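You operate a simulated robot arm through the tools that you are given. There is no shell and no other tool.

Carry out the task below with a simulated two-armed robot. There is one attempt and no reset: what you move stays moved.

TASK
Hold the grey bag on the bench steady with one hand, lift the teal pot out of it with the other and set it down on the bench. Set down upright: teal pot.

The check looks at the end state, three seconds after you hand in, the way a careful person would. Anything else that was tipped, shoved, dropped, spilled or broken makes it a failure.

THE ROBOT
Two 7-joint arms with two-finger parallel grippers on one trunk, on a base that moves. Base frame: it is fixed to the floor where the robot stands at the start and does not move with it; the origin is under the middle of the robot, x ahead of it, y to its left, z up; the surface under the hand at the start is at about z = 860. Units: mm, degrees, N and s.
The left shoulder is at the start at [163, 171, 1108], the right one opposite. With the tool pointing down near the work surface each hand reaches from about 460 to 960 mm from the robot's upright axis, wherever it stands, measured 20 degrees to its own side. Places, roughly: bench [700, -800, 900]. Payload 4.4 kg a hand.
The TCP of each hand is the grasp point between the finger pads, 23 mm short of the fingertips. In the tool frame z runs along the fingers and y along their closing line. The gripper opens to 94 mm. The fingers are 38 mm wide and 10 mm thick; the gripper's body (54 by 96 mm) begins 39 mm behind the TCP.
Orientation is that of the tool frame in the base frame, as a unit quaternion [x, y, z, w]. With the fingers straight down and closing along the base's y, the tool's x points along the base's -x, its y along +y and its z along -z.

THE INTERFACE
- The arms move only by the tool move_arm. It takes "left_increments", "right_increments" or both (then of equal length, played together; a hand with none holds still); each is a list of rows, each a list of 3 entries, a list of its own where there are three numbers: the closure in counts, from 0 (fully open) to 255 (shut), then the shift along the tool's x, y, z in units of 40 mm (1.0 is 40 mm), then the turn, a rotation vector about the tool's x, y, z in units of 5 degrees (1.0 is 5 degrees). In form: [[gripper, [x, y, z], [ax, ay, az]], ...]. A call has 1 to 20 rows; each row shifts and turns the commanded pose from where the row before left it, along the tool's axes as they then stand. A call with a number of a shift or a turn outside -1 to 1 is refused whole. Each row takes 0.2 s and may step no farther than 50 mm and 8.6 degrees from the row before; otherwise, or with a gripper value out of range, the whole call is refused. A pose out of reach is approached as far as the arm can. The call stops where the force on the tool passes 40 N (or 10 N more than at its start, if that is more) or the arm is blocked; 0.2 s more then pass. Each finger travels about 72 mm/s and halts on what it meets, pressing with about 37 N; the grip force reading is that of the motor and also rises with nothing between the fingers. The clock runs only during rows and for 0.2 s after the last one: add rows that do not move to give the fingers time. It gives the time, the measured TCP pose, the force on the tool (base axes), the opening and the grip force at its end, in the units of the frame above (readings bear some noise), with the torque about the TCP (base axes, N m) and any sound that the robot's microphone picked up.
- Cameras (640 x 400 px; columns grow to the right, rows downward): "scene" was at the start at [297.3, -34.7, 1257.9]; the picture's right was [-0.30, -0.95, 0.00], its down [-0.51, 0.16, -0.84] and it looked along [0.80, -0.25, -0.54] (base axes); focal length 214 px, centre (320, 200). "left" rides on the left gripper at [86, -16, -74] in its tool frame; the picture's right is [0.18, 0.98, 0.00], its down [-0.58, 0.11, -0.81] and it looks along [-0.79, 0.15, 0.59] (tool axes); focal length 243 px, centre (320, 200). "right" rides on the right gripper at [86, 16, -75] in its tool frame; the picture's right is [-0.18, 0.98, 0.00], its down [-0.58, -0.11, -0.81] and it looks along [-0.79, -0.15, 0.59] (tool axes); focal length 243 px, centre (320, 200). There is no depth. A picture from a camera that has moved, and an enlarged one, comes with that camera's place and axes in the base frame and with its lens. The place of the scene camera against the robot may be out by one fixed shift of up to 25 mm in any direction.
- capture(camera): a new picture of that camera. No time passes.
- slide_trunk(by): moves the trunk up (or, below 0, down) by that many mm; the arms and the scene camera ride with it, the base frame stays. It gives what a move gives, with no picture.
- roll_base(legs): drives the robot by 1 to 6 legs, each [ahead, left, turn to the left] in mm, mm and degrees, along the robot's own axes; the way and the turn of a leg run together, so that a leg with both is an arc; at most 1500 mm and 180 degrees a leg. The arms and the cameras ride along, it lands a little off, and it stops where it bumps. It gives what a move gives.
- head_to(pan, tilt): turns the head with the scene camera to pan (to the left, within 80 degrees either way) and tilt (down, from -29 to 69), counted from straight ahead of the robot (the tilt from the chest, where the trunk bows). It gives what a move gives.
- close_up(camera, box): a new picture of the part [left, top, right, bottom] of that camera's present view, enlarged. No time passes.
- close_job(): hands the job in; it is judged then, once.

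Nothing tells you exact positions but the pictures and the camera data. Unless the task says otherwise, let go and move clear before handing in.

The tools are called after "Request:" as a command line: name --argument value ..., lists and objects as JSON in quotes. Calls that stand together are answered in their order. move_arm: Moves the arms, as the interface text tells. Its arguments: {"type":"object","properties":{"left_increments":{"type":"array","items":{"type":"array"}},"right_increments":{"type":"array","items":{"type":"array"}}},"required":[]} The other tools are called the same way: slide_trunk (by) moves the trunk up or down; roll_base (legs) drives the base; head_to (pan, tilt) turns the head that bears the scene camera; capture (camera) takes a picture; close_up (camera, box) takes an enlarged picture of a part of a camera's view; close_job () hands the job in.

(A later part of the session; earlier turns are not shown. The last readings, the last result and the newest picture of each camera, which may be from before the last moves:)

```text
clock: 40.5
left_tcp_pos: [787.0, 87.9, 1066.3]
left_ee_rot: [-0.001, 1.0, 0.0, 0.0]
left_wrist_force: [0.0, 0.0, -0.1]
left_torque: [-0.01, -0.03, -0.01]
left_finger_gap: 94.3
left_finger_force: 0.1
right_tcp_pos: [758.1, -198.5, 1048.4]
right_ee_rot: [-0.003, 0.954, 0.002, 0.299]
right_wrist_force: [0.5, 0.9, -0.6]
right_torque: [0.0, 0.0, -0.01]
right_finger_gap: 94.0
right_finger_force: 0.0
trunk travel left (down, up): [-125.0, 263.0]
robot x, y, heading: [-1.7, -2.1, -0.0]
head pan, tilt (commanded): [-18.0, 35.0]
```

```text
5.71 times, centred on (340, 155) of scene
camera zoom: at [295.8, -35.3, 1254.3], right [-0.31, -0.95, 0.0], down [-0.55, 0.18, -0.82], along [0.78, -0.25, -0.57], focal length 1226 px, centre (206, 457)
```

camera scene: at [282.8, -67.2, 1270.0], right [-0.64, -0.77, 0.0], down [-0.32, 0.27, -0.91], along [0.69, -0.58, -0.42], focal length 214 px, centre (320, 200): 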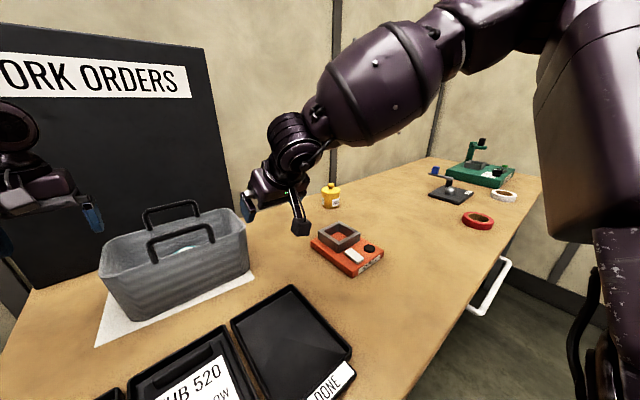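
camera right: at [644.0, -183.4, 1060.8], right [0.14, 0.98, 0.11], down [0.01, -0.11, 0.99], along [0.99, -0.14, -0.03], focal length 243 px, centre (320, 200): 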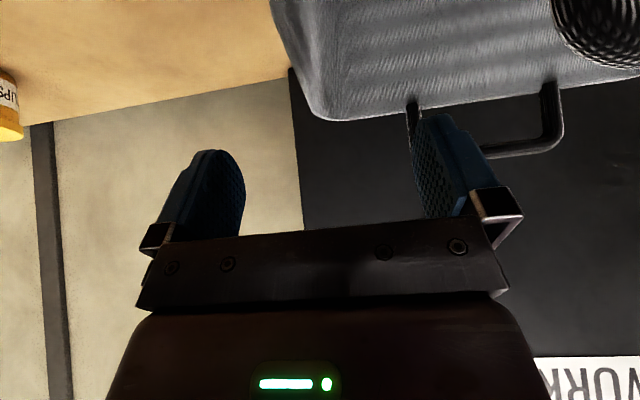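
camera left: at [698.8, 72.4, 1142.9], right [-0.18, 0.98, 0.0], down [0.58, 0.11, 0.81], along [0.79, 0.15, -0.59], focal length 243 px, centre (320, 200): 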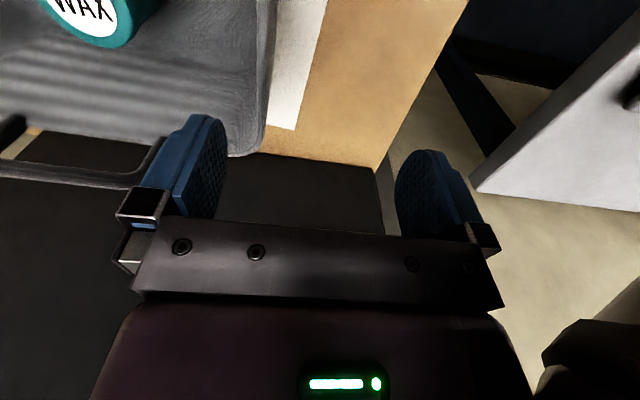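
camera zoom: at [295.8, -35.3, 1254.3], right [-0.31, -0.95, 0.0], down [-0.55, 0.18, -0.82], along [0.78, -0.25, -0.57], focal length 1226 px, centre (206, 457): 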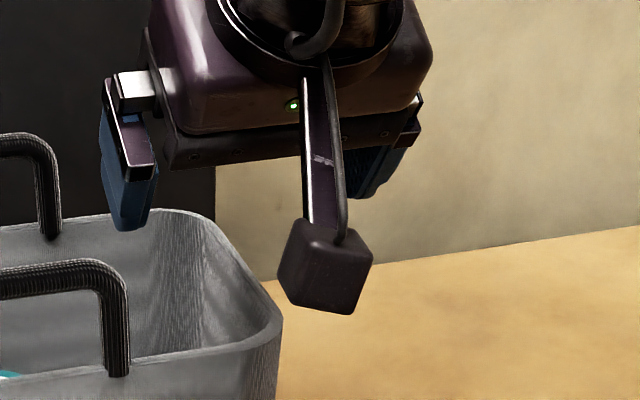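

The end wall's rim centre is at y ≈ −205, about 4 mm thick, and leans inward going down. I'll roll the hand about 9° to match the wall, centre on it and lower partway.

Request:
move_arm --right_increments '[[0, [0, 0, 0], [-0.738, 0, 0.515]], [0, [0, 0, 0], [-0.738, 0, 0.515]], [0, [-0.011, -0.13, -0.016], [0, 0, 0]], [0, [0.2825, -0.078, 0.405], [0, 0, 0]], [0, [0.2825, -0.078, 0.405], [0, 0, 0]], [0, [0.2825, -0.078, 0.405], [0, 0, 0]], [0, [0, 0, 0], [0, 0, 0]]]'

Request:
capture --camera "right"

Request:
close_up --camera "scene" --box '[220, 90, 420, 230]'

```text
clock: 42.1
left_tcp_pos: [786.0, 87.7, 1065.1]
left_ee_rot: [0.0, 1.0, 0.0, 0.0]
left_wrist_force: [0.3, 0.8, 0.6]
left_torque: [-0.02, -0.02, -0.01]
left_finger_gap: 94.0
left_finger_force: 0.0
right_tcp_pos: [759.3, -205.5, 988.1]
right_ee_rot: [0.02, 0.951, 0.077, 0.298]
right_wrist_force: [-0.3, 0.2, -0.4]
right_torque: [0.0, 0.03, 0.0]
right_finger_gap: 93.9
right_finger_force: 0.0
trunk travel left (down, up): [-125.0, 263.0]
robot x, y, heading: [0.9, -0.8, -0.2]
head pan, tilt (commanded): [-18.0, 35.0]
```

```text
taken
camera right: at [643.5, -191.5, 1001.7], right [0.14, 0.96, 0.26], down [0.02, -0.26, 0.96], along [0.99, -0.13, -0.05], focal length 243 px, centre (320, 200)
```

right: 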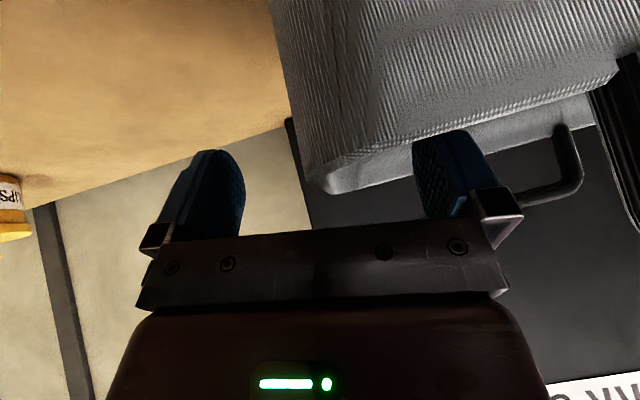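

```text
2.86 times, centred on (320, 160) of scene
camera zoom: at [295.5, -35.1, 1254.5], right [-0.31, -0.95, 0.0], down [-0.55, 0.18, -0.82], along [0.78, -0.25, -0.57], focal length 613 px, centre (320, 314)
```

zoom: 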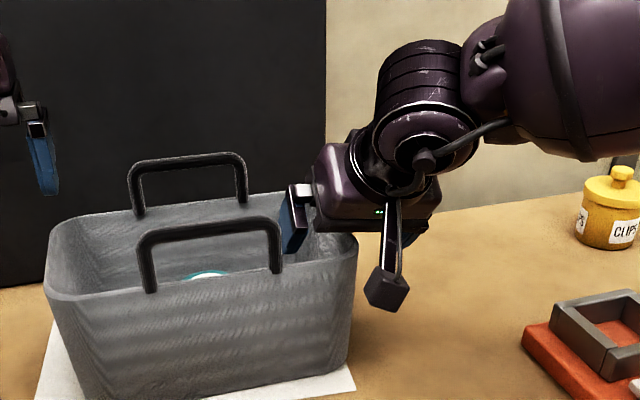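

The wall is between the fingers. I'll zoom in to check the centring.

Request:
close_up --camera "right" --box '[230, 80, 450, 220]'

```text
2.86 times, centred on (340, 150) of right
camera zoom: at [643.5, -191.5, 1001.7], right [0.14, 0.96, 0.26], down [0.02, -0.26, 0.96], along [0.99, -0.13, -0.05], focal length 693 px, centre (263, 343)
```

zoom: 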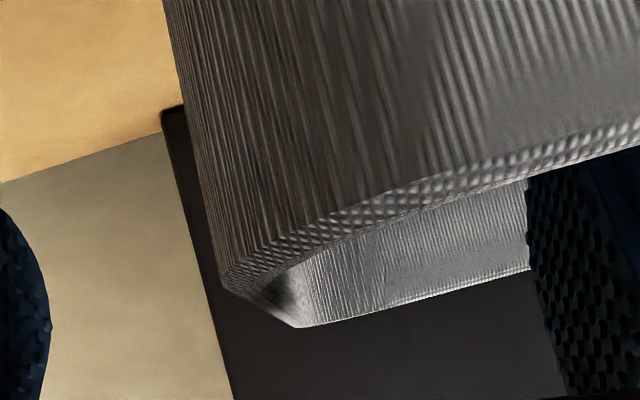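

The wall centre is at y ≈ −204 and its rim is closer to z ≈ 989, so the hand is well centred. I'll lower about 9 mm more and close partway to check before gripping.

Request:
move_arm --right_increments '[[0, [0.133, 0.027, 0.19], [0, 0, 0]], [60, [0, 0, 0], [0, 0, 0]], [120, [0, 0, 0], [0, 0, 0]], [180, [0, 0, 0], [0, 0, 0]], [190, [0, 0, 0], [0, 0, 0]], [200, [0, 0, 0], [0, 0, 0]], [200, [0, 0, 0], [0, 0, 0]]]'

Request:
close_up --camera "right" --box '[230, 80, 450, 220]'

Request:
close_up --camera "scene" --box '[220, 90, 420, 230]'

```text
clock: 43.7
left_tcp_pos: [786.3, 87.6, 1065.7]
left_ee_rot: [0.0, 1.0, 0.0, 0.0]
left_wrist_force: [-0.8, -0.8, -1.2]
left_torque: [-0.02, -0.02, -0.03]
left_finger_gap: 94.2
left_finger_force: 0.1
right_tcp_pos: [757.8, -202.3, 977.8]
right_ee_rot: [0.02, 0.951, 0.076, 0.299]
right_wrist_force: [0.2, 0.3, 0.2]
right_torque: [0.0, 0.02, 0.0]
right_finger_gap: 20.3
right_finger_force: 0.1
trunk travel left (down, up): [-125.0, 263.0]
robot x, y, heading: [-1.3, -2.5, 0.1]
head pan, tilt (commanded): [-18.0, 35.0]
```

```text
2.86 times, centred on (340, 150) of right
camera zoom: at [644.4, -188.7, 993.4], right [0.14, 0.96, 0.26], down [0.02, -0.26, 0.96], along [0.99, -0.14, -0.06], focal length 693 px, centre (263, 343)
```

zoom: 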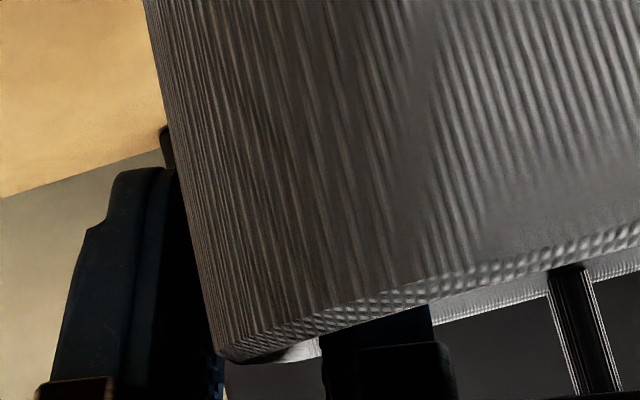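

```text
2.86 times, centred on (320, 160) of scene
camera zoom: at [295.8, -35.2, 1254.3], right [-0.31, -0.95, 0.0], down [-0.55, 0.18, -0.82], along [0.78, -0.25, -0.57], focal length 613 px, centre (320, 314)
```

zoom: 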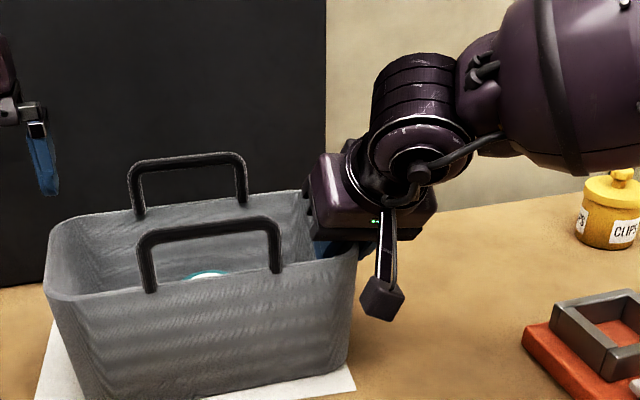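

The gap is 20 mm with the wall centred and no contact. I'll close slowly onto the wall.

Request:
move_arm --right_increments '[[208, [0, 0, 0], [0, 0, 0]], [216, [0, 0, 0], [0, 0, 0]], [224, [0, 0, 0], [0, 0, 0]], [230, [0, 0, 0], [0, 0, 0]], [230, [0, 0, 0], [0, 0, 0]]]'

Request:
close_up --camera "right" --box '[230, 80, 450, 220]'

```text
clock: 44.9
left_tcp_pos: [786.5, 87.9, 1066.2]
left_ee_rot: [0.0, 1.0, 0.0, 0.0]
left_wrist_force: [0.7, 0.4, 0.2]
left_torque: [-0.01, 0.01, -0.01]
left_finger_gap: 94.1
left_finger_force: 0.1
right_tcp_pos: [758.4, -200.8, 978.5]
right_ee_rot: [0.021, 0.951, 0.076, 0.299]
right_wrist_force: [-1.0, 1.8, 1.5]
right_torque: [-0.01, 0.11, 0.15]
right_finger_gap: 10.8
right_finger_force: 0.6
trunk travel left (down, up): [-125.0, 263.0]
robot x, y, heading: [-1.3, 2.4, -0.2]
head pan, tilt (commanded): [-18.0, 35.0]
```

```text
2.86 times, centred on (340, 150) of right
camera zoom: at [644.4, -188.2, 993.3], right [0.14, 0.95, 0.26], down [0.02, -0.26, 0.96], along [0.99, -0.13, -0.06], focal length 693 px, centre (263, 343)
```

zoom: 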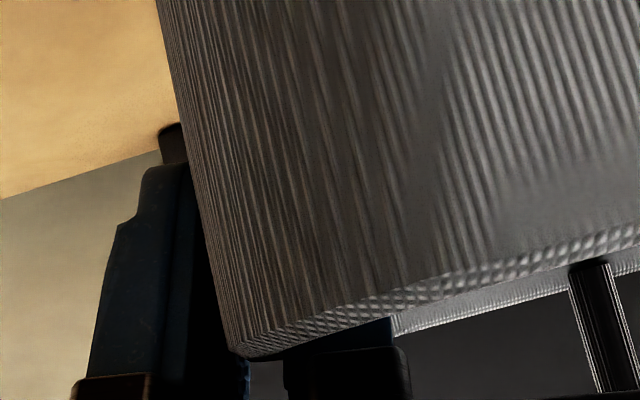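

The outer finger touched first and nudged the wall by a couple of mm, with a light force of about 2 N. I'll shift the hand about 2.5 mm outward to centre on the wall, then finish closing.

Request:
move_arm --right_increments '[[230, [0, -0.07, 0], [0, 0, 0]], [234, [0, 0, 0], [0, 0, 0]], [240, [0, 0, 0], [0, 0, 0]], [246, [0, 0, 0], [0, 0, 0]], [255, [0, 0, 0], [0, 0, 0]], [255, [0, 0, 0], [0, 0, 0]], [255, [0, 0, 0], [0, 0, 0]]]'

Request:
close_up --camera "right" --box '[230, 80, 450, 220]'

Request:
capture --camera "scene"

Request:
capture --camera "left"

```text
clock: 46.5
left_tcp_pos: [785.7, 87.2, 1065.7]
left_ee_rot: [0.0, 1.0, 0.0, -0.001]
left_wrist_force: [0.0, 0.5, -0.2]
left_torque: [0.01, 0.0, 0.0]
left_finger_gap: 94.0
left_finger_force: 0.0
right_tcp_pos: [759.2, -205.6, 978.5]
right_ee_rot: [0.02, 0.951, 0.076, 0.298]
right_wrist_force: [-0.9, -0.9, -4.0]
right_torque: [-0.92, -0.01, -0.14]
right_finger_gap: 6.1
right_finger_force: 37.5
trunk travel left (down, up): [-125.0, 263.0]
robot x, y, heading: [0.1, 0.0, -0.1]
head pan, tilt (commanded): [-18.0, 35.0]
```

```text
2.86 times, centred on (340, 150) of right
camera zoom: at [645.1, -192.2, 993.1], right [0.14, 0.96, 0.26], down [0.02, -0.26, 0.96], along [0.99, -0.14, -0.06], focal length 693 px, centre (263, 343)
```

zoom: 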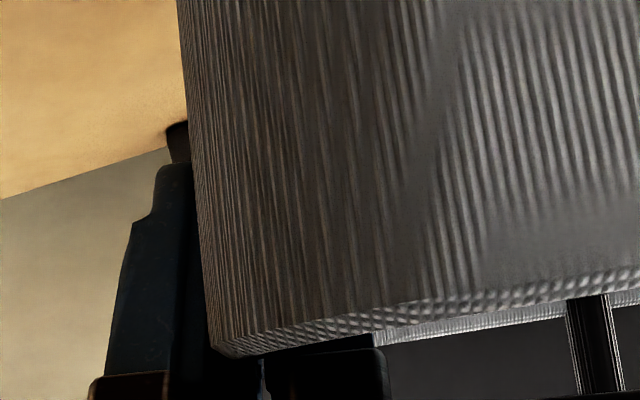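

```text
taken
camera scene: at [296.1, -35.3, 1254.2], right [-0.31, -0.95, 0.0], down [-0.55, 0.18, -0.82], along [0.78, -0.25, -0.57], focal length 214 px, centre (320, 200)
```

scene: 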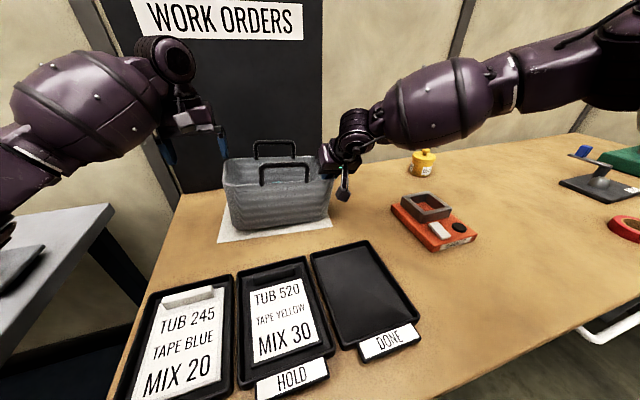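

```text
taken
camera left: at [700.0, 72.2, 1141.3], right [-0.18, 0.98, 0.0], down [0.58, 0.11, 0.81], along [0.79, 0.15, -0.59], focal length 243 px, centre (320, 200)
```

left: 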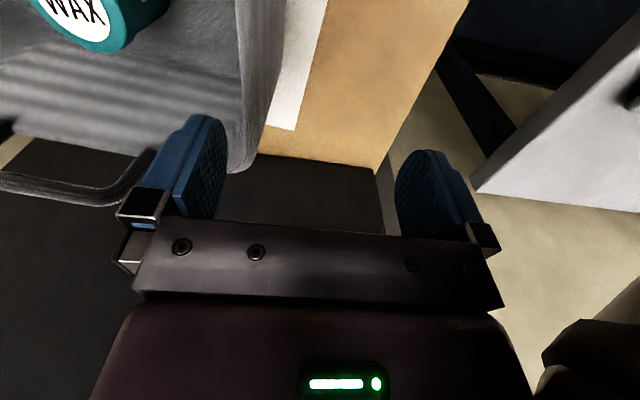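

The wall is gripped, with a 6 mm gap and 37 N. There is about 0.9 N·m of torque, though, and the left view hints that the bag may have tilted slightly. I'll look closely.

Request:
close_up --camera "scene" --box '[190, 120, 390, 260]'

Request:
close_up --camera "left" --box '[0, 0, 340, 210]'

```text
2.86 times, centred on (290, 190) of scene
camera zoom: at [296.1, -35.3, 1254.2], right [-0.31, -0.95, 0.0], down [-0.55, 0.18, -0.82], along [0.78, -0.25, -0.57], focal length 613 px, centre (406, 229)
```

zoom: 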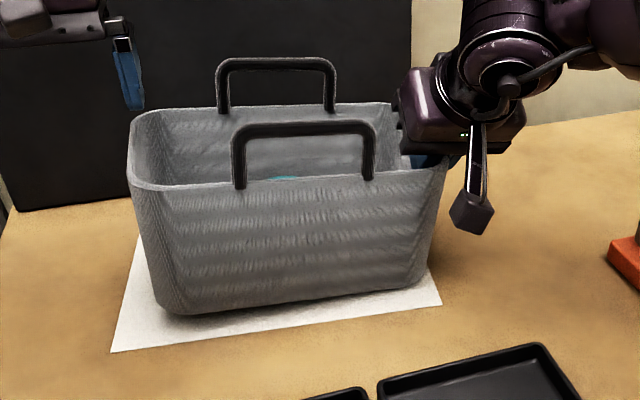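

```text
1.88 times, centred on (170, 105) of left
camera zoom: at [700.0, 72.2, 1141.3], right [-0.18, 0.98, 0.0], down [0.58, 0.11, 0.81], along [0.79, 0.15, -0.59], focal length 457 px, centre (602, 379)
```

zoom: 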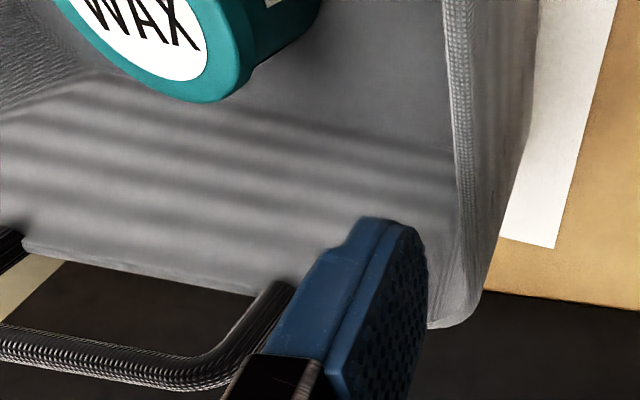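

The scene view shows the bag's left end has come up by about 5°. The fingers were rolled more than the wall really slopes and levered the bag. I'll roll the hand back gently to set the left end down, watching the torque.

Request:
move_arm --right_increments '[[255, [0, 0, 0], [0.164, 0, -0.1144]], [255, [0, 0, 0], [0.164, 0, -0.1144]], [255, [0, 0, 0], [0.164, 0, -0.1144]], [255, [0, 0, 0], [0, 0, 0]]]'

Request:
close_up --camera "scene" --box '[190, 120, 390, 260]'

```text
clock: 47.5
left_tcp_pos: [785.9, 88.9, 1067.3]
left_ee_rot: [0.0, 1.0, 0.0, 0.001]
left_wrist_force: [-0.3, -0.4, 0.7]
left_torque: [0.0, -0.05, 0.04]
left_finger_gap: 93.9
left_finger_force: 0.0
right_tcp_pos: [758.0, -205.8, 979.6]
right_ee_rot: [0.013, 0.952, 0.051, 0.3]
right_wrist_force: [0.8, 5.8, 6.0]
right_torque: [-0.06, 0.78, -0.26]
right_finger_gap: 5.8
right_finger_force: 36.7
trunk travel left (down, up): [-125.0, 263.0]
robot x, y, heading: [0.7, -1.7, 0.2]
head pan, tilt (commanded): [-18.0, 35.0]
```

```text
2.86 times, centred on (290, 190) of scene
camera zoom: at [295.2, -34.5, 1254.7], right [-0.31, -0.95, 0.0], down [-0.55, 0.18, -0.82], along [0.78, -0.25, -0.57], focal length 613 px, centre (406, 229)
```

zoom: 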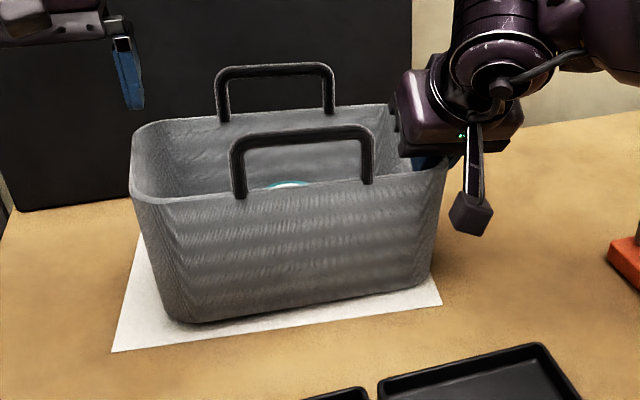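

The bag is down to about 2° of tilt, and its right bottom edge is pressing lightly. I'll roll the last 2° while raising the hand about 1.5 mm to relieve that.

Request:
move_arm --right_increments '[[255, [-0.014, 0.003, -0.02], [0.164, 0, -0.1144]], [255, [-0.014, 0.003, -0.02], [0.164, 0, -0.1144]], [255, [0, 0, 0], [0, 0, 0]], [255, [0, 0, 0], [0, 0, 0]]]'

Request:
close_up --camera "scene" --box '[190, 120, 390, 260]'

Request:
close_up --camera "left" --box '[0, 0, 340, 210]'

```text
clock: 48.5
left_tcp_pos: [787.2, 88.0, 1064.8]
left_ee_rot: [-0.001, 1.0, 0.001, 0.001]
left_wrist_force: [0.5, -0.7, -0.9]
left_torque: [0.0, -0.01, 0.0]
left_finger_gap: 94.1
left_finger_force: 0.1
right_tcp_pos: [759.0, -205.1, 979.4]
right_ee_rot: [0.007, 0.953, 0.035, 0.3]
right_wrist_force: [0.6, 3.8, 3.0]
right_torque: [-0.29, 0.14, -0.03]
right_finger_gap: 5.9
right_finger_force: 36.9
trunk travel left (down, up): [-125.0, 263.0]
robot x, y, heading: [-2.7, 0.6, 0.1]
head pan, tilt (commanded): [-18.0, 35.0]
```

```text
2.86 times, centred on (290, 190) of scene
camera zoom: at [295.7, -34.7, 1254.4], right [-0.31, -0.95, 0.0], down [-0.55, 0.18, -0.82], along [0.78, -0.25, -0.57], focal length 613 px, centre (406, 229)
```

zoom: 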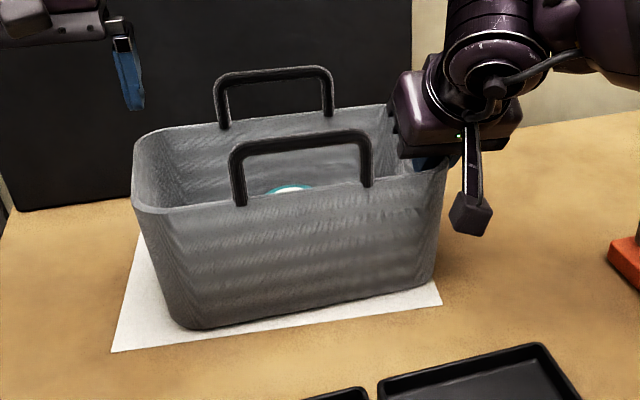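

```text
1.88 times, centred on (170, 105) of left
camera zoom: at [699.6, 72.7, 1141.6], right [-0.18, 0.98, 0.0], down [0.58, 0.11, 0.81], along [0.79, 0.15, -0.59], focal length 457 px, centre (602, 379)
```

zoom: 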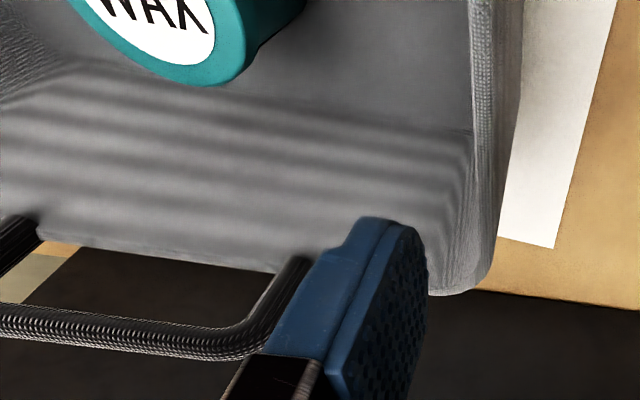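

The bag is flat again, in its original place, and held by the right hand. The left hand's camera arm sticks out on its robot side and would hit the near handle, so I'll turn the left hand 90° clockwise to put the camera arm along the bag's length.

Request:
move_arm --left_increments '[[0, [0, 0, 0], [0, 0, 1]], [0, [0, 0, 0], [0, 0, 1]], [0, [0, 0, 0], [0, 0, 1]], [0, [0, 0, 0], [0, 0, 1]], [0, [0, 0, 0], [0, 0, 1]], [0, [0, 0, 0], [0, 0, 1]], [0, [0, 0, 0], [0, 0, 1]], [0, [0, 0, 0], [0, 0, 1]], [0, [0, 0, 0], [0, 0, 1]], [0, [0, 0, 0], [0, 0, 0]]]'

```text
clock: 50.7
left_tcp_pos: [786.2, 87.9, 1066.0]
left_ee_rot: [0.384, 0.923, 0.0, 0.0]
left_wrist_force: [-0.9, 0.1, -0.5]
left_torque: [-0.02, 0.02, -0.02]
left_finger_gap: 94.3
left_finger_force: 0.1
right_tcp_pos: [758.2, -205.0, 978.8]
right_ee_rot: [0.008, 0.954, 0.034, 0.299]
right_wrist_force: [-1.0, 2.8, 1.5]
right_torque: [-0.44, -0.04, 0.07]
right_finger_gap: 5.8
right_finger_force: 36.9
trunk travel left (down, up): [-125.0, 263.0]
robot x, y, heading: [-1.0, -1.5, 0.2]
head pan, tilt (commanded): [-18.0, 35.0]
```

The first 45° went cleanly. I'll finish the turn, then move over the pot while staying above the handles.

Request:
move_arm --left_increments '[[0, [0, 0, 0], [0, 0, 1]], [0, [0, 0, 0], [0, 0, 1]], [0, [0, 0, 0], [0, 0, 1]], [0, [0, 0, 0], [0, 0, 1]], [0, [0, 0, 0], [0, 0, 1]], [0, [0, 0, 0], [0, 0, 1]], [0, [0, 0, 0], [0, 0, 1]], [0, [0, 0, 0], [0, 0, 1]], [0, [0, 0, 0], [0, 0, 1]], [0, [0, 0, 0], [0, 0, 0]]]'

Request:
capture --camera "left"

```text
clock: 52.9
left_tcp_pos: [787.0, 88.6, 1065.5]
left_ee_rot: [0.708, 0.706, -0.001, 0.0]
left_wrist_force: [-0.3, 0.3, -0.5]
left_torque: [-0.02, -0.01, -0.01]
left_finger_gap: 93.9
left_finger_force: 0.0
right_tcp_pos: [758.4, -205.5, 978.7]
right_ee_rot: [0.007, 0.953, 0.034, 0.299]
right_wrist_force: [-0.4, 2.5, 0.5]
right_torque: [-0.5, 0.04, 0.1]
right_finger_gap: 5.8
right_finger_force: 37.2
trunk travel left (down, up): [-125.0, 263.0]
robot x, y, heading: [-0.9, -0.3, -0.0]
head pan, tilt (commanded): [-18.0, 35.0]
```

```text
taken
camera left: at [770.7, 175.7, 1142.0], right [0.98, 0.18, 0.0], down [0.11, -0.58, 0.81], along [0.15, -0.79, -0.59], focal length 243 px, centre (320, 200)
```

left: 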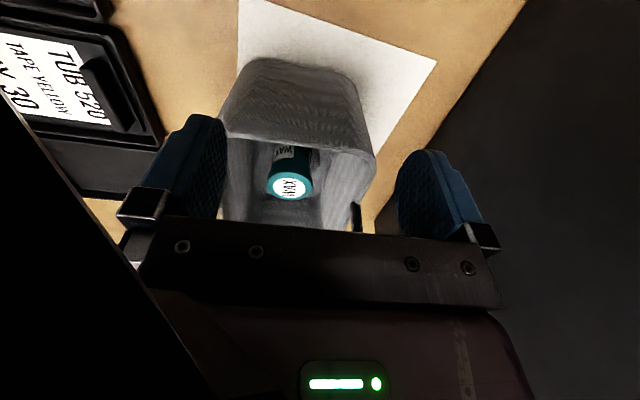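

The left hand is turned, and this view looks along the bag with the pot standing inside. I'll zoom in to check level and clearance.

Request:
close_up --camera "left" --box '[200, 40, 400, 230]'

Request:
close_up --camera "scene" --box '[190, 120, 390, 260]'

```text
2.11 times, centred on (300, 135) of left
camera zoom: at [770.7, 175.7, 1142.0], right [0.98, 0.18, 0.0], down [0.11, -0.58, 0.81], along [0.15, -0.79, -0.59], focal length 511 px, centre (362, 337)
```

zoom: 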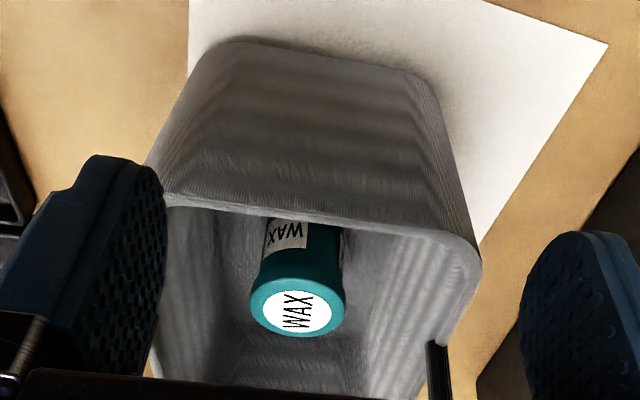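

```text
2.86 times, centred on (290, 190) of scene
camera zoom: at [295.8, -34.9, 1254.3], right [-0.31, -0.95, 0.0], down [-0.55, 0.18, -0.82], along [0.78, -0.25, -0.57], focal length 613 px, centre (406, 229)
```

zoom: 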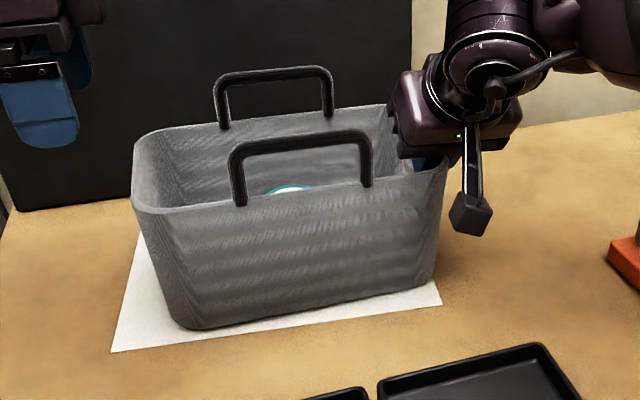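

The bag is level, and the pot stands upright with its WAX label and a wide teal lid. I'll set the left fingers to about 76 mm and move closer over the pot, still above the handles, to measure its position.

Request:
move_arm --left_increments '[[50, [-0.74, 0, 0], [0, 0, 0]], [50, [-0.74, 0, 0], [0, 0, 0]], [50, [-0.74, 0, 0], [0, 0, 0]], [50, [-0.74, 0, 0], [0, 0, 0]], [50, [0, 0, 0], [0, 0, 0]]]'

Request:
capture --camera "left"

Request:
capture --camera "scene"

```text
clock: 54.1
left_tcp_pos: [786.8, -29.5, 1066.3]
left_ee_rot: [0.707, 0.707, 0.0, 0.0]
left_wrist_force: [-0.3, -0.3, -0.3]
left_torque: [-0.02, -0.01, 0.0]
left_finger_gap: 75.4
left_finger_force: 0.1
right_tcp_pos: [757.9, -205.0, 979.3]
right_ee_rot: [0.008, 0.953, 0.034, 0.3]
right_wrist_force: [-1.5, 0.8, 0.7]
right_torque: [-0.63, 0.21, 0.02]
right_finger_gap: 5.8
right_finger_force: 37.3
trunk travel left (down, up): [-125.0, 263.0]
robot x, y, heading: [-0.8, 1.0, 0.2]
head pan, tilt (commanded): [-18.0, 35.0]
```

```text
taken
camera left: at [770.5, 58.1, 1141.0], right [0.98, 0.18, 0.0], down [0.11, -0.58, 0.81], along [0.15, -0.79, -0.59], focal length 243 px, centre (320, 200)
```

left: 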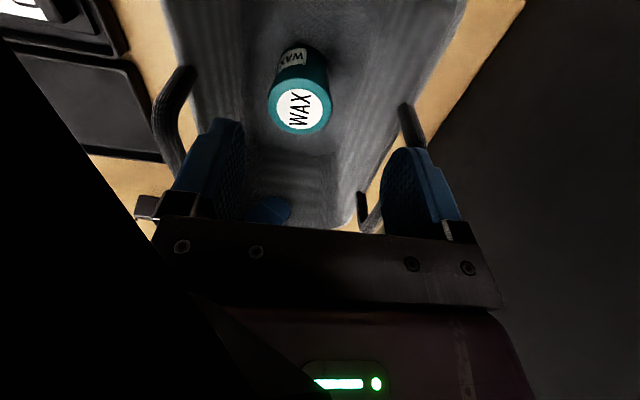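

```text
taken
camera scene: at [295.7, -35.1, 1254.4], right [-0.31, -0.95, 0.0], down [-0.55, 0.18, -0.82], along [0.78, -0.25, -0.57], focal length 214 px, centre (320, 200)
```

scene: 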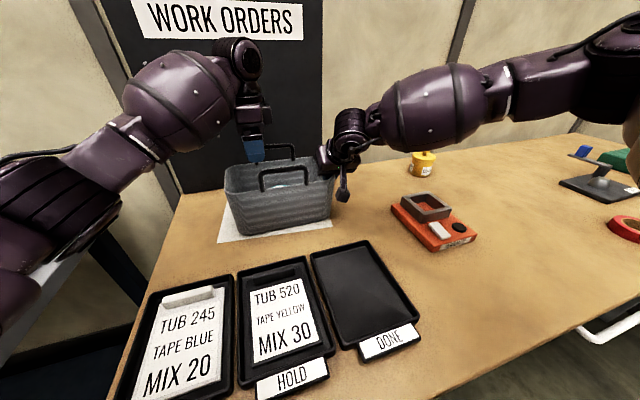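

The holding torque is creeping to −0.6 N·m, so the bag's left end may be nearly floating. I'll relax it with another 1° roll and look closely at the pot.

Request:
move_arm --right_increments '[[255, [0, 0, 0], [0.164, 0, -0.1144]], [255, [0, 0, 0], [0, 0, 0]]]'

Request:
close_up --camera "left" --box '[160, 0, 460, 235]'

Request:
close_up --camera "scene" --box '[190, 120, 390, 260]'

```text
clock: 54.7
left_tcp_pos: [786.8, -29.2, 1064.8]
left_ee_rot: [0.707, 0.707, 0.0, 0.0]
left_wrist_force: [-0.3, 0.0, 0.0]
left_torque: [0.01, 0.01, -0.01]
left_finger_gap: 75.7
left_finger_force: 0.2
right_tcp_pos: [759.3, -204.2, 980.2]
right_ee_rot: [0.005, 0.954, 0.026, 0.299]
right_wrist_force: [-0.9, 3.1, -0.3]
right_torque: [-0.42, 0.17, 0.04]
right_finger_gap: 5.7
right_finger_force: 36.8
trunk travel left (down, up): [-125.0, 263.0]
robot x, y, heading: [-1.1, -0.8, -0.2]
head pan, tilt (commanded): [-18.0, 35.0]
```

```text
1.70 times, centred on (310, 118) of left
camera zoom: at [770.5, 58.5, 1140.7], right [0.98, 0.18, 0.0], down [0.11, -0.58, 0.81], along [0.15, -0.79, -0.59], focal length 413 px, centre (337, 340)
```

zoom: 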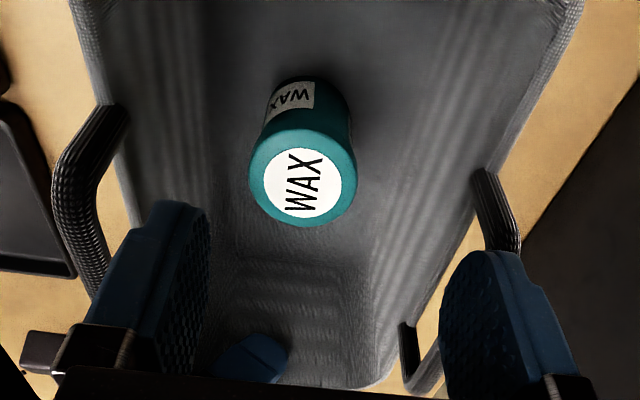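

```text
2.86 times, centred on (290, 190) of scene
camera zoom: at [295.8, -34.8, 1254.3], right [-0.31, -0.95, 0.0], down [-0.55, 0.18, -0.82], along [0.78, -0.25, -0.57], focal length 613 px, centre (406, 229)
```

zoom: 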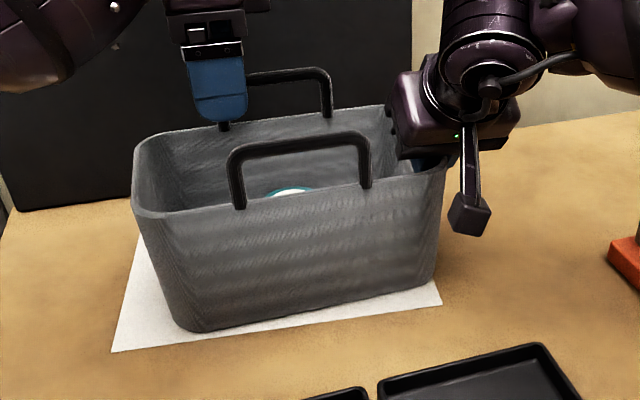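

The bag rests flat again. The pot lid now appears at about [777, −76], roughly 60 mm across. I'll move directly over it, still high, and measure again.

Request:
move_arm --left_increments '[[50, [-0.58, -0.085, 0], [0, 0, 0]], [50, [-0.58, -0.085, 0], [0, 0, 0]], [50, [0, 0, 0], [0, 0, 0]]]'

Request:
capture --camera "left"

Request:
close_up --camera "left" --box '[200, 0, 440, 150]'

```text
clock: 55.5
left_tcp_pos: [780.3, -74.8, 1065.1]
left_ee_rot: [0.707, 0.707, 0.0, 0.0]
left_wrist_force: [0.0, -0.5, 0.7]
left_torque: [0.0, -0.03, 0.0]
left_finger_gap: 75.7
left_finger_force: 0.0
right_tcp_pos: [758.5, -204.6, 978.7]
right_ee_rot: [0.005, 0.954, 0.026, 0.299]
right_wrist_force: [-1.0, 2.7, 2.0]
right_torque: [-0.6, 0.28, -0.07]
right_finger_gap: 6.2
right_finger_force: 36.7
trunk travel left (down, up): [-125.0, 263.0]
robot x, y, heading: [-1.5, -0.7, 0.1]
head pan, tilt (commanded): [-18.0, 35.0]
```

```text
taken
camera left: at [765.0, 11.9, 1140.3], right [0.98, 0.18, 0.0], down [0.11, -0.58, 0.81], along [0.15, -0.79, -0.59], focal length 243 px, centre (320, 200)
```

left: 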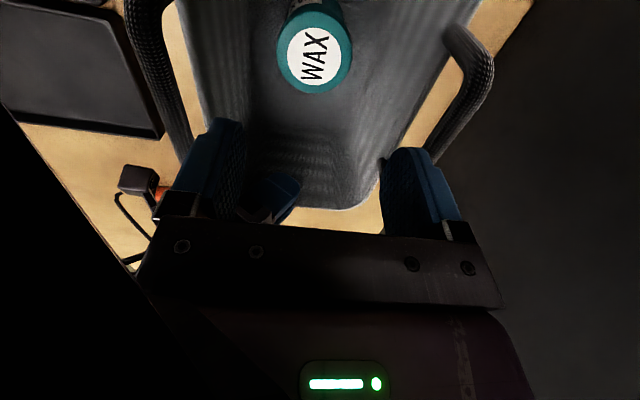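

```text
2.67 times, centred on (320, 75) of left
camera zoom: at [765.0, 11.9, 1140.3], right [0.98, 0.18, 0.0], down [0.11, -0.58, 0.81], along [0.15, -0.79, -0.59], focal length 647 px, centre (320, 533)
```

zoom: 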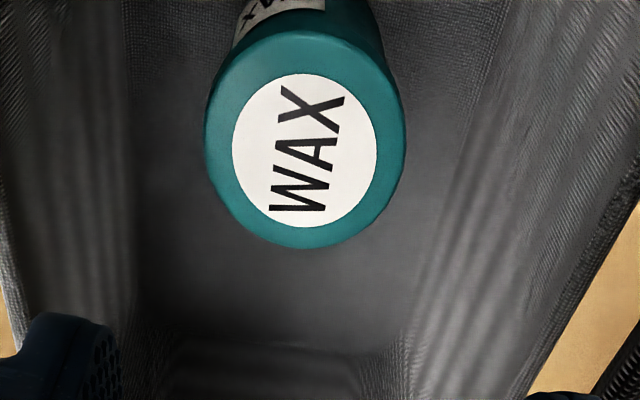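

I place the lid's centre about 4 mm nearer than the left TCP, at [776, −75, 936]. The left forearm and elbow hang lower than the wrist and could touch the near handle on the way down, so I'll descend in stages and watch the clearance.

Request:
move_arm --left_increments '[[50, [0, -0.105, 0], [0, 0, 0]], [50, [0, 0, 0.65], [0, 0, 0]], [50, [0, 0, 0.65], [0, 0, 0]], [50, [0, 0, 0], [0, 0, 0]]]'

Request:
head_to --pan 5 --tilt 25

Request:
capture --camera "scene"

Request:
capture --camera "left"

Request:
capture --camera "right"

```text
clock: 56.5
left_tcp_pos: [776.5, -78.3, 1015.3]
left_ee_rot: [0.707, 0.707, 0.0, -0.001]
left_wrist_force: [-0.7, -0.2, 0.2]
left_torque: [0.02, -0.01, 0.02]
left_finger_gap: 75.8
left_finger_force: 0.1
right_tcp_pos: [759.1, -204.8, 978.4]
right_ee_rot: [0.004, 0.954, 0.026, 0.299]
right_wrist_force: [-2.0, -0.1, 0.8]
right_torque: [-0.84, 0.1, -0.04]
right_finger_gap: 5.8
right_finger_force: 37.1
trunk travel left (down, up): [-125.0, 263.0]
robot x, y, heading: [-1.1, -0.3, 0.2]
head pan, tilt (commanded): [-18.0, 35.0]
```

```text
clock: 57.4
left_tcp_pos: [776.3, -78.4, 1015.0]
left_ee_rot: [0.706, 0.708, 0.0, 0.0]
left_wrist_force: [0.1, 0.5, 0.9]
left_torque: [-0.03, -0.01, -0.01]
left_finger_gap: 75.5
left_finger_force: 0.0
right_tcp_pos: [759.7, -205.4, 979.3]
right_ee_rot: [0.005, 0.954, 0.026, 0.299]
right_wrist_force: [-1.7, -0.1, 1.7]
right_torque: [-0.93, -0.02, 0.02]
right_finger_gap: 5.9
right_finger_force: 36.7
trunk travel left (down, up): [-125.0, 263.0]
robot x, y, heading: [-1.9, -2.9, 0.1]
head pan, tilt (commanded): [5.0, 25.0]
```

```text
taken
camera scene: at [303.7, 0.0, 1270.1], right [0.09, -1.0, 0.0], down [-0.42, -0.04, -0.91], along [0.9, 0.08, -0.42], focal length 214 px, centre (320, 200)
```

scene: 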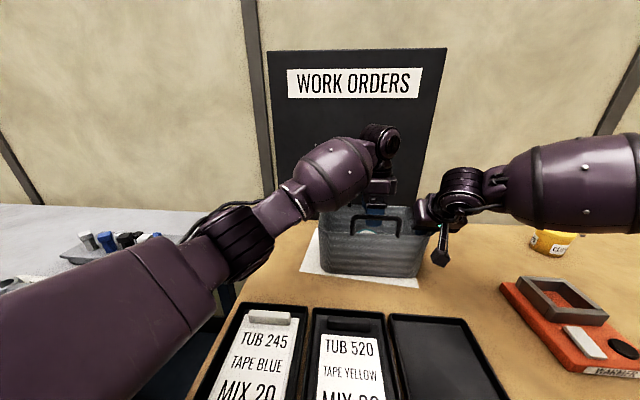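

```text
taken
camera left: at [760.7, 9.2, 1090.3], right [0.98, 0.18, 0.0], down [0.11, -0.58, 0.81], along [0.15, -0.79, -0.59], focal length 243 px, centre (320, 200)
```

left: 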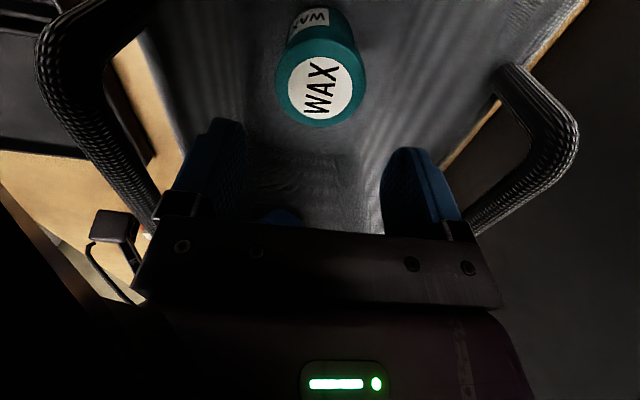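

```text
taken
camera right: at [644.1, -190.4, 992.3], right [0.14, 0.98, 0.16], down [0.02, -0.16, 0.99], along [0.99, -0.14, -0.04], focal length 243 px, centre (320, 200)
```

right: 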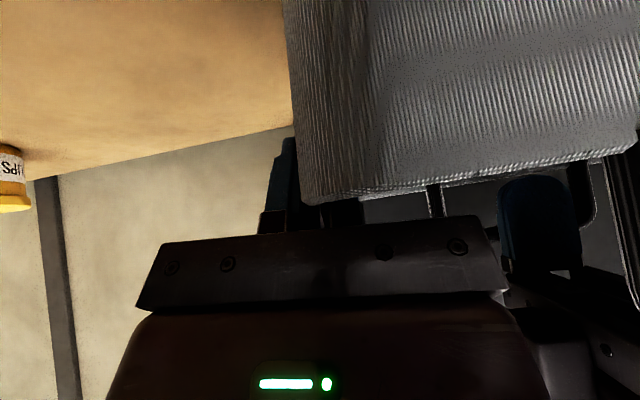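

The forearm looks clear so far. The right hand's torque has crept to −0.9 N·m, which suggests the bag's left end is still slightly off the bench, so I'll check with close-ups.

Request:
close_up --camera "scene" --box '[280, 110, 480, 300]'

Request:
close_up --camera "scene" --box '[295, 230, 445, 300]'

```text
2.11 times, centred on (380, 205) of scene
camera zoom: at [303.7, 0.0, 1270.1], right [0.09, -1.0, 0.0], down [-0.42, -0.04, -0.91], along [0.9, 0.08, -0.42], focal length 452 px, centre (194, 190)
```

zoom: 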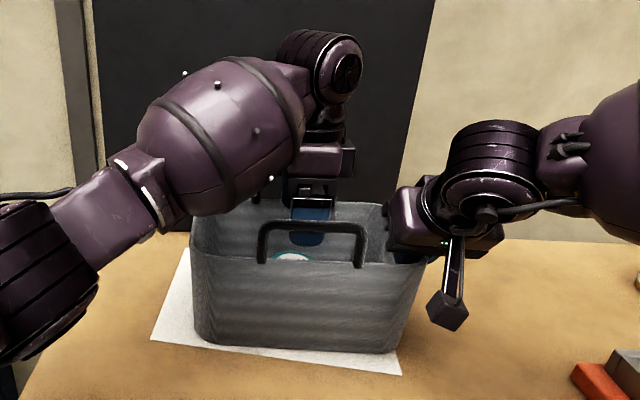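

```text
4.27 times, centred on (370, 265) of scene
camera zoom: at [303.7, 0.0, 1270.1], right [0.09, -1.0, 0.0], down [-0.42, -0.04, -0.91], along [0.9, 0.08, -0.42], focal length 915 px, centre (107, -77)
```

zoom: 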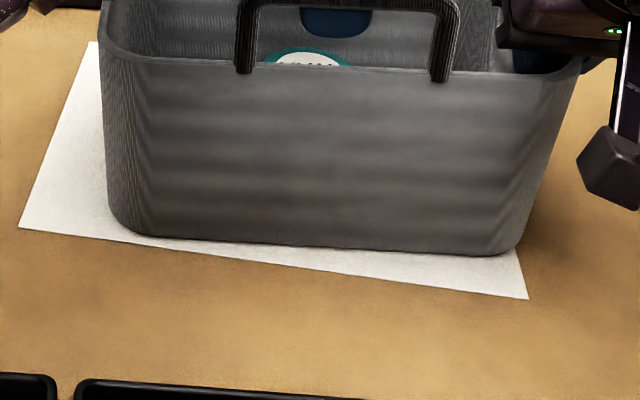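

The bag's left end is probably hovering a few mm, so I'll roll the right hand another 1° to rest it. The left forearm would also brush the near handle if the hand went straight down. I'll raise the left hand now and plan a leaned approach, with the wrist tipped toward its own side.

Request:
move_arm --left_increments '[[50, [0, 0, -0.65], [0, 0, 0]], [50, [0, 0, -0.65], [0, 0, 0]], [50, [0, 0, 0], [0, 0, 0]], [50, [0, 0, 0], [0, 0, 0]], [50, [0, 0, 0], [0, 0, 0]]]' --right_increments '[[255, [0, 0, 0], [0.164, 0, -0.1144]], [255, [0, 0, 0], [0, 0, 0]], [255, [0, 0, 0], [0, 0, 0]], [255, [0, 0, 0], [0, 0, 0]], [255, [0, 0, 0], [0, 0, 0]]]'

Request:
close_up --camera "scene" --box '[295, 180, 445, 300]'

```text
clock: 58.6
left_tcp_pos: [775.6, -79.2, 1068.3]
left_ee_rot: [0.707, 0.708, 0.0, 0.0]
left_wrist_force: [-0.1, -0.2, 0.7]
left_torque: [0.0, 0.0, 0.0]
left_finger_gap: 75.6
left_finger_force: 0.1
right_tcp_pos: [758.8, -205.1, 979.2]
right_ee_rot: [0.002, 0.954, 0.018, 0.3]
right_wrist_force: [-1.5, -0.3, 1.8]
right_torque: [1.04, 0.01, 0.17]
right_finger_gap: 5.8
right_finger_force: 37.3
trunk travel left (down, up): [-125.0, 263.0]
robot x, y, heading: [0.6, 1.0, 0.1]
head pan, tilt (commanded): [5.0, 25.0]
```

```text
3.33 times, centred on (370, 240) of scene
camera zoom: at [303.8, 0.0, 1270.1], right [0.09, -1.0, 0.0], down [-0.42, -0.04, -0.91], along [0.9, 0.08, -0.42], focal length 715 px, centre (153, 67)
```

zoom: 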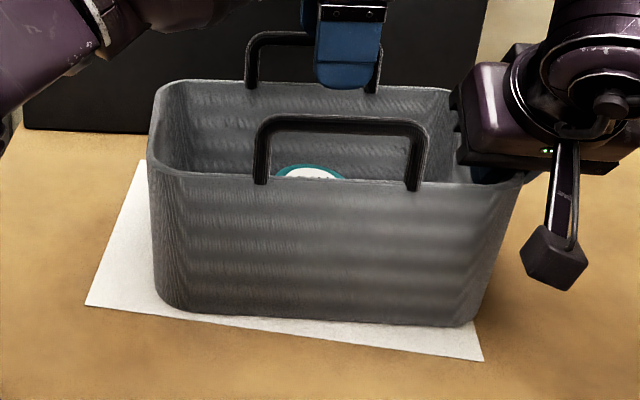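

The left end is now firmly down; the torque flipped to +1. I'll back off half a degree so the bag just rests. Then the left hand moves toward the left end, still high, and starts turning to put its camera arm on the other side.

Request:
move_arm --left_increments '[[50, [0.83, 0, 0], [0, 0, 0]], [50, [0.83, 0, 0], [0, 0, 0]], [50, [0.83, 0, 0], [0, 0, 0]], [50, [0, 0, 0], [0, 0, -1]], [50, [0, 0, 0], [0, 0, -1]], [50, [0, 0, 0], [0, 0, -1]], [50, [0, 0, 0], [0, 0, -1]], [50, [0, 0, 0], [0, 0, -1]], [50, [0, 0, 0], [0, 0, -1]], [50, [0, 0, 0], [0, 0, -1]], [50, [0, 0, 0], [0, 0, -1]], [50, [0, 0, 0], [0, 0, -1]], [50, [0, 0, 0], [0, 0, -1]], [50, [0, 0, 0], [0, 0, -1]], [50, [0, 0, 0], [0, 0, -1]], [50, [0, 0, 0], [0, 0, -1]], [50, [0, 0, 0], [0, 0, -1]], [50, [0, 0, 0], [0, 0, -1]], [50, [0, 0, 0], [0, 0, -1]]]' --right_increments '[[255, [0, 0, 0], [-0.082, 0, 0.0572]], [255, [0, 0, 0], [0, 0, 0]], [255, [0, 0, 0], [0, 0, 0]], [255, [0, 0, 0], [0, 0, 0]], [255, [0, 0, 0], [0, 0, 0]], [255, [0, 0, 0], [0, 0, 0]], [255, [0, 0, 0], [0, 0, 0]], [255, [0, 0, 0], [0, 0, 0]], [255, [0, 0, 0], [0, 0, 0]], [255, [0, 0, 0], [0, 0, 0]], [255, [0, 0, 0], [0, 0, 0]], [255, [0, 0, 0], [0, 0, 0]], [255, [0, 0, 0], [0, 0, 0]], [255, [0, 0, 0], [0, 0, 0]], [255, [0, 0, 0], [0, 0, 0]], [255, [0, 0, 0], [0, 0, 0]], [255, [0, 0, 0], [0, 0, 0]], [255, [0, 0, 0], [0, 0, 0]], [255, [0, 0, 0], [0, 0, 0]]]'

```text
clock: 62.6
left_tcp_pos: [775.7, 22.6, 1066.7]
left_ee_rot: [0.087, 0.996, -0.001, 0.0]
left_wrist_force: [-0.3, 0.0, 0.3]
left_torque: [-0.01, 0.01, 0.03]
left_finger_gap: 75.5
left_finger_force: 0.1
right_tcp_pos: [759.6, -205.1, 980.9]
right_ee_rot: [0.003, 0.954, 0.022, 0.299]
right_wrist_force: [-0.5, 1.2, -2.4]
right_torque: [0.01, -0.11, 0.2]
right_finger_gap: 6.0
right_finger_force: 37.5
trunk travel left (down, up): [-125.0, 263.0]
robot x, y, heading: [2.2, -2.4, -0.1]
head pan, tilt (commanded): [5.0, 25.0]
```

The bag now rests flat with almost no load in the holding hand. I'll continue turning the left hand to +90°.

Request:
move_arm --left_increments '[[50, [0, 0, 0], [0, 0, -1]], [50, [0, 0, 0], [0, 0, -1]], [50, [0, 0, 0], [0, 0, -1]], [50, [0, 0, 0], [0, 0, -1]], [50, [0, 0, 0], [0, 0, -1]], [50, [0, 0, 0], [0, 0, -1]], [50, [0, 0, 0], [0, 0, -1]], [50, [0, 0, 0], [0, 0, -1]], [50, [0, 0, 0], [0, 0, -1]], [50, [0, 0, 0], [0, 0, -1]], [50, [0, 0, 0], [0, 0, -1]], [50, [0, 0, 0], [0, 0, -1]]]'

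Request:
capture --camera "scene"

```text
clock: 65.2
left_tcp_pos: [774.8, 24.9, 1066.9]
left_ee_rot: [-0.423, 0.906, 0.0, 0.0]
left_wrist_force: [0.2, 0.5, 0.4]
left_torque: [0.02, 0.03, -0.01]
left_finger_gap: 75.6
left_finger_force: 0.1
right_tcp_pos: [760.0, -204.5, 980.0]
right_ee_rot: [0.004, 0.954, 0.022, 0.299]
right_wrist_force: [-0.3, -0.7, -3.3]
right_torque: [0.06, -0.1, 0.17]
right_finger_gap: 5.7
right_finger_force: 36.9
trunk travel left (down, up): [-125.0, 263.0]
robot x, y, heading: [-3.4, -0.5, 0.2]
head pan, tilt (commanded): [5.0, 25.0]
```

```text
taken
camera scene: at [304.1, 0.0, 1270.0], right [0.09, -1.0, 0.0], down [-0.42, -0.04, -0.91], along [0.9, 0.08, -0.42], focal length 214 px, centre (320, 200)
```

scene: 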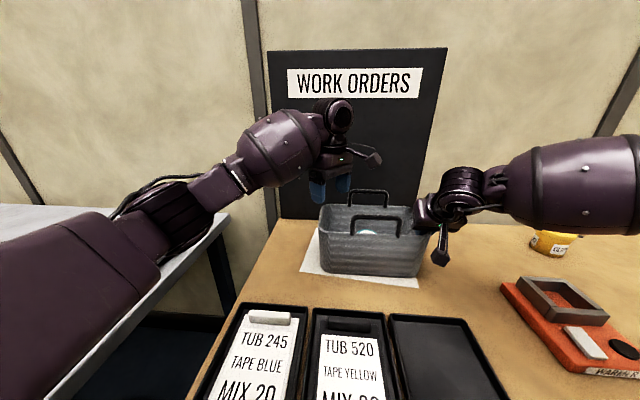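

That is +50° without trouble. I'll finish to +90° and then lean the wrist 25° toward the robot's left.

Request:
move_arm --left_increments '[[50, [0, 0, 0], [0, 0, -1]], [50, [0, 0, 0], [0, 0, -1]], [50, [0, 0, 0], [0, 0, -1]], [50, [0, 0, 0], [0, 0, -1]], [50, [0, 0, 0], [0, 0, -1]], [50, [0, 0, 0], [0, 0, -1]], [50, [0, 0, 0], [0, 0, -1]], [50, [0, 0, 0], [0, 0, -1]], [50, [0, 0, 0], [0, 0, 0]]]'

```text
clock: 67.2
left_tcp_pos: [776.5, 23.0, 1065.9]
left_ee_rot: [0.707, -0.707, 0.0, 0.0]
left_wrist_force: [-1.1, 0.4, -0.2]
left_torque: [-0.01, 0.03, -0.01]
left_finger_gap: 75.8
left_finger_force: 0.1
right_tcp_pos: [760.8, -205.0, 979.4]
right_ee_rot: [0.004, 0.954, 0.022, 0.3]
right_wrist_force: [-0.6, -0.4, -2.3]
right_torque: [0.02, -0.13, 0.11]
right_finger_gap: 5.9
right_finger_force: 37.2
trunk travel left (down, up): [-125.0, 263.0]
robot x, y, heading: [0.8, 0.5, 0.0]
head pan, tilt (commanded): [5.0, 25.0]
```

The left hand is at +90° with its camera arm to the right side. I'll lean it 25° and move over the pot, still high.

Request:
move_arm --left_increments '[[50, [0, 0, 0], [0, 1, 0]], [50, [0, 0, 0], [0, 1, 0]], [50, [0, 0, 0], [0, 1, 0]], [50, [0, 0, 0], [0, 1, 0]], [50, [0, 0, 0], [0, 1, 0]], [50, [0.74, 0, 0.345], [0, 0, 0]], [50, [0.74, 0, 0.345], [0, 0, 0]], [50, [0.74, 0, 0.345], [0, 0, 0]], [50, [0, 0, 0], [0, 0, 0]]]'

Request:
capture --camera "scene"

Request:
capture --camera "left"

```text
clock: 69.2
left_tcp_pos: [778.0, -73.8, 1065.6]
left_ee_rot: [-0.69, 0.691, -0.153, -0.153]
left_wrist_force: [-0.5, 1.0, -0.2]
left_torque: [-0.01, 0.0, 0.01]
left_finger_gap: 75.7
left_finger_force: 0.1
right_tcp_pos: [759.4, -204.3, 978.9]
right_ee_rot: [0.003, 0.954, 0.023, 0.299]
right_wrist_force: [-0.3, 0.2, -2.7]
right_torque: [0.11, 0.01, 0.12]
right_finger_gap: 6.0
right_finger_force: 36.8
trunk travel left (down, up): [-125.0, 263.0]
robot x, y, heading: [1.1, 3.2, -0.0]
head pan, tilt (commanded): [5.0, 25.0]
```

```text
taken
camera scene: at [304.0, -0.1, 1270.1], right [0.09, -1.0, 0.0], down [-0.42, -0.04, -0.91], along [0.9, 0.08, -0.42], focal length 214 px, centre (320, 200)
```

scene: 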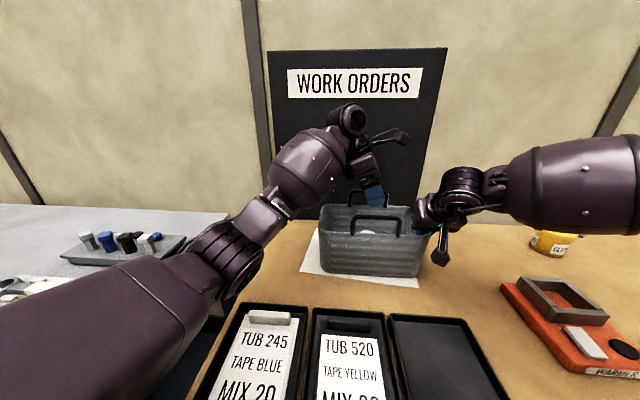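

```text
taken
camera left: at [793.8, -120.8, 1172.4], right [-0.98, -0.17, 0.08], down [-0.11, 0.87, 0.48], along [-0.15, 0.47, -0.87], focal length 243 px, centre (320, 200)
```

left: 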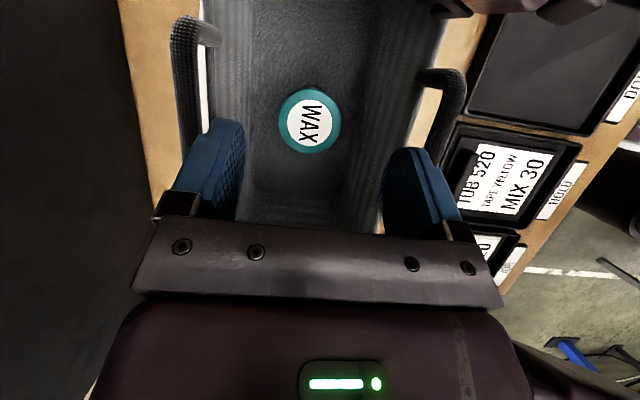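

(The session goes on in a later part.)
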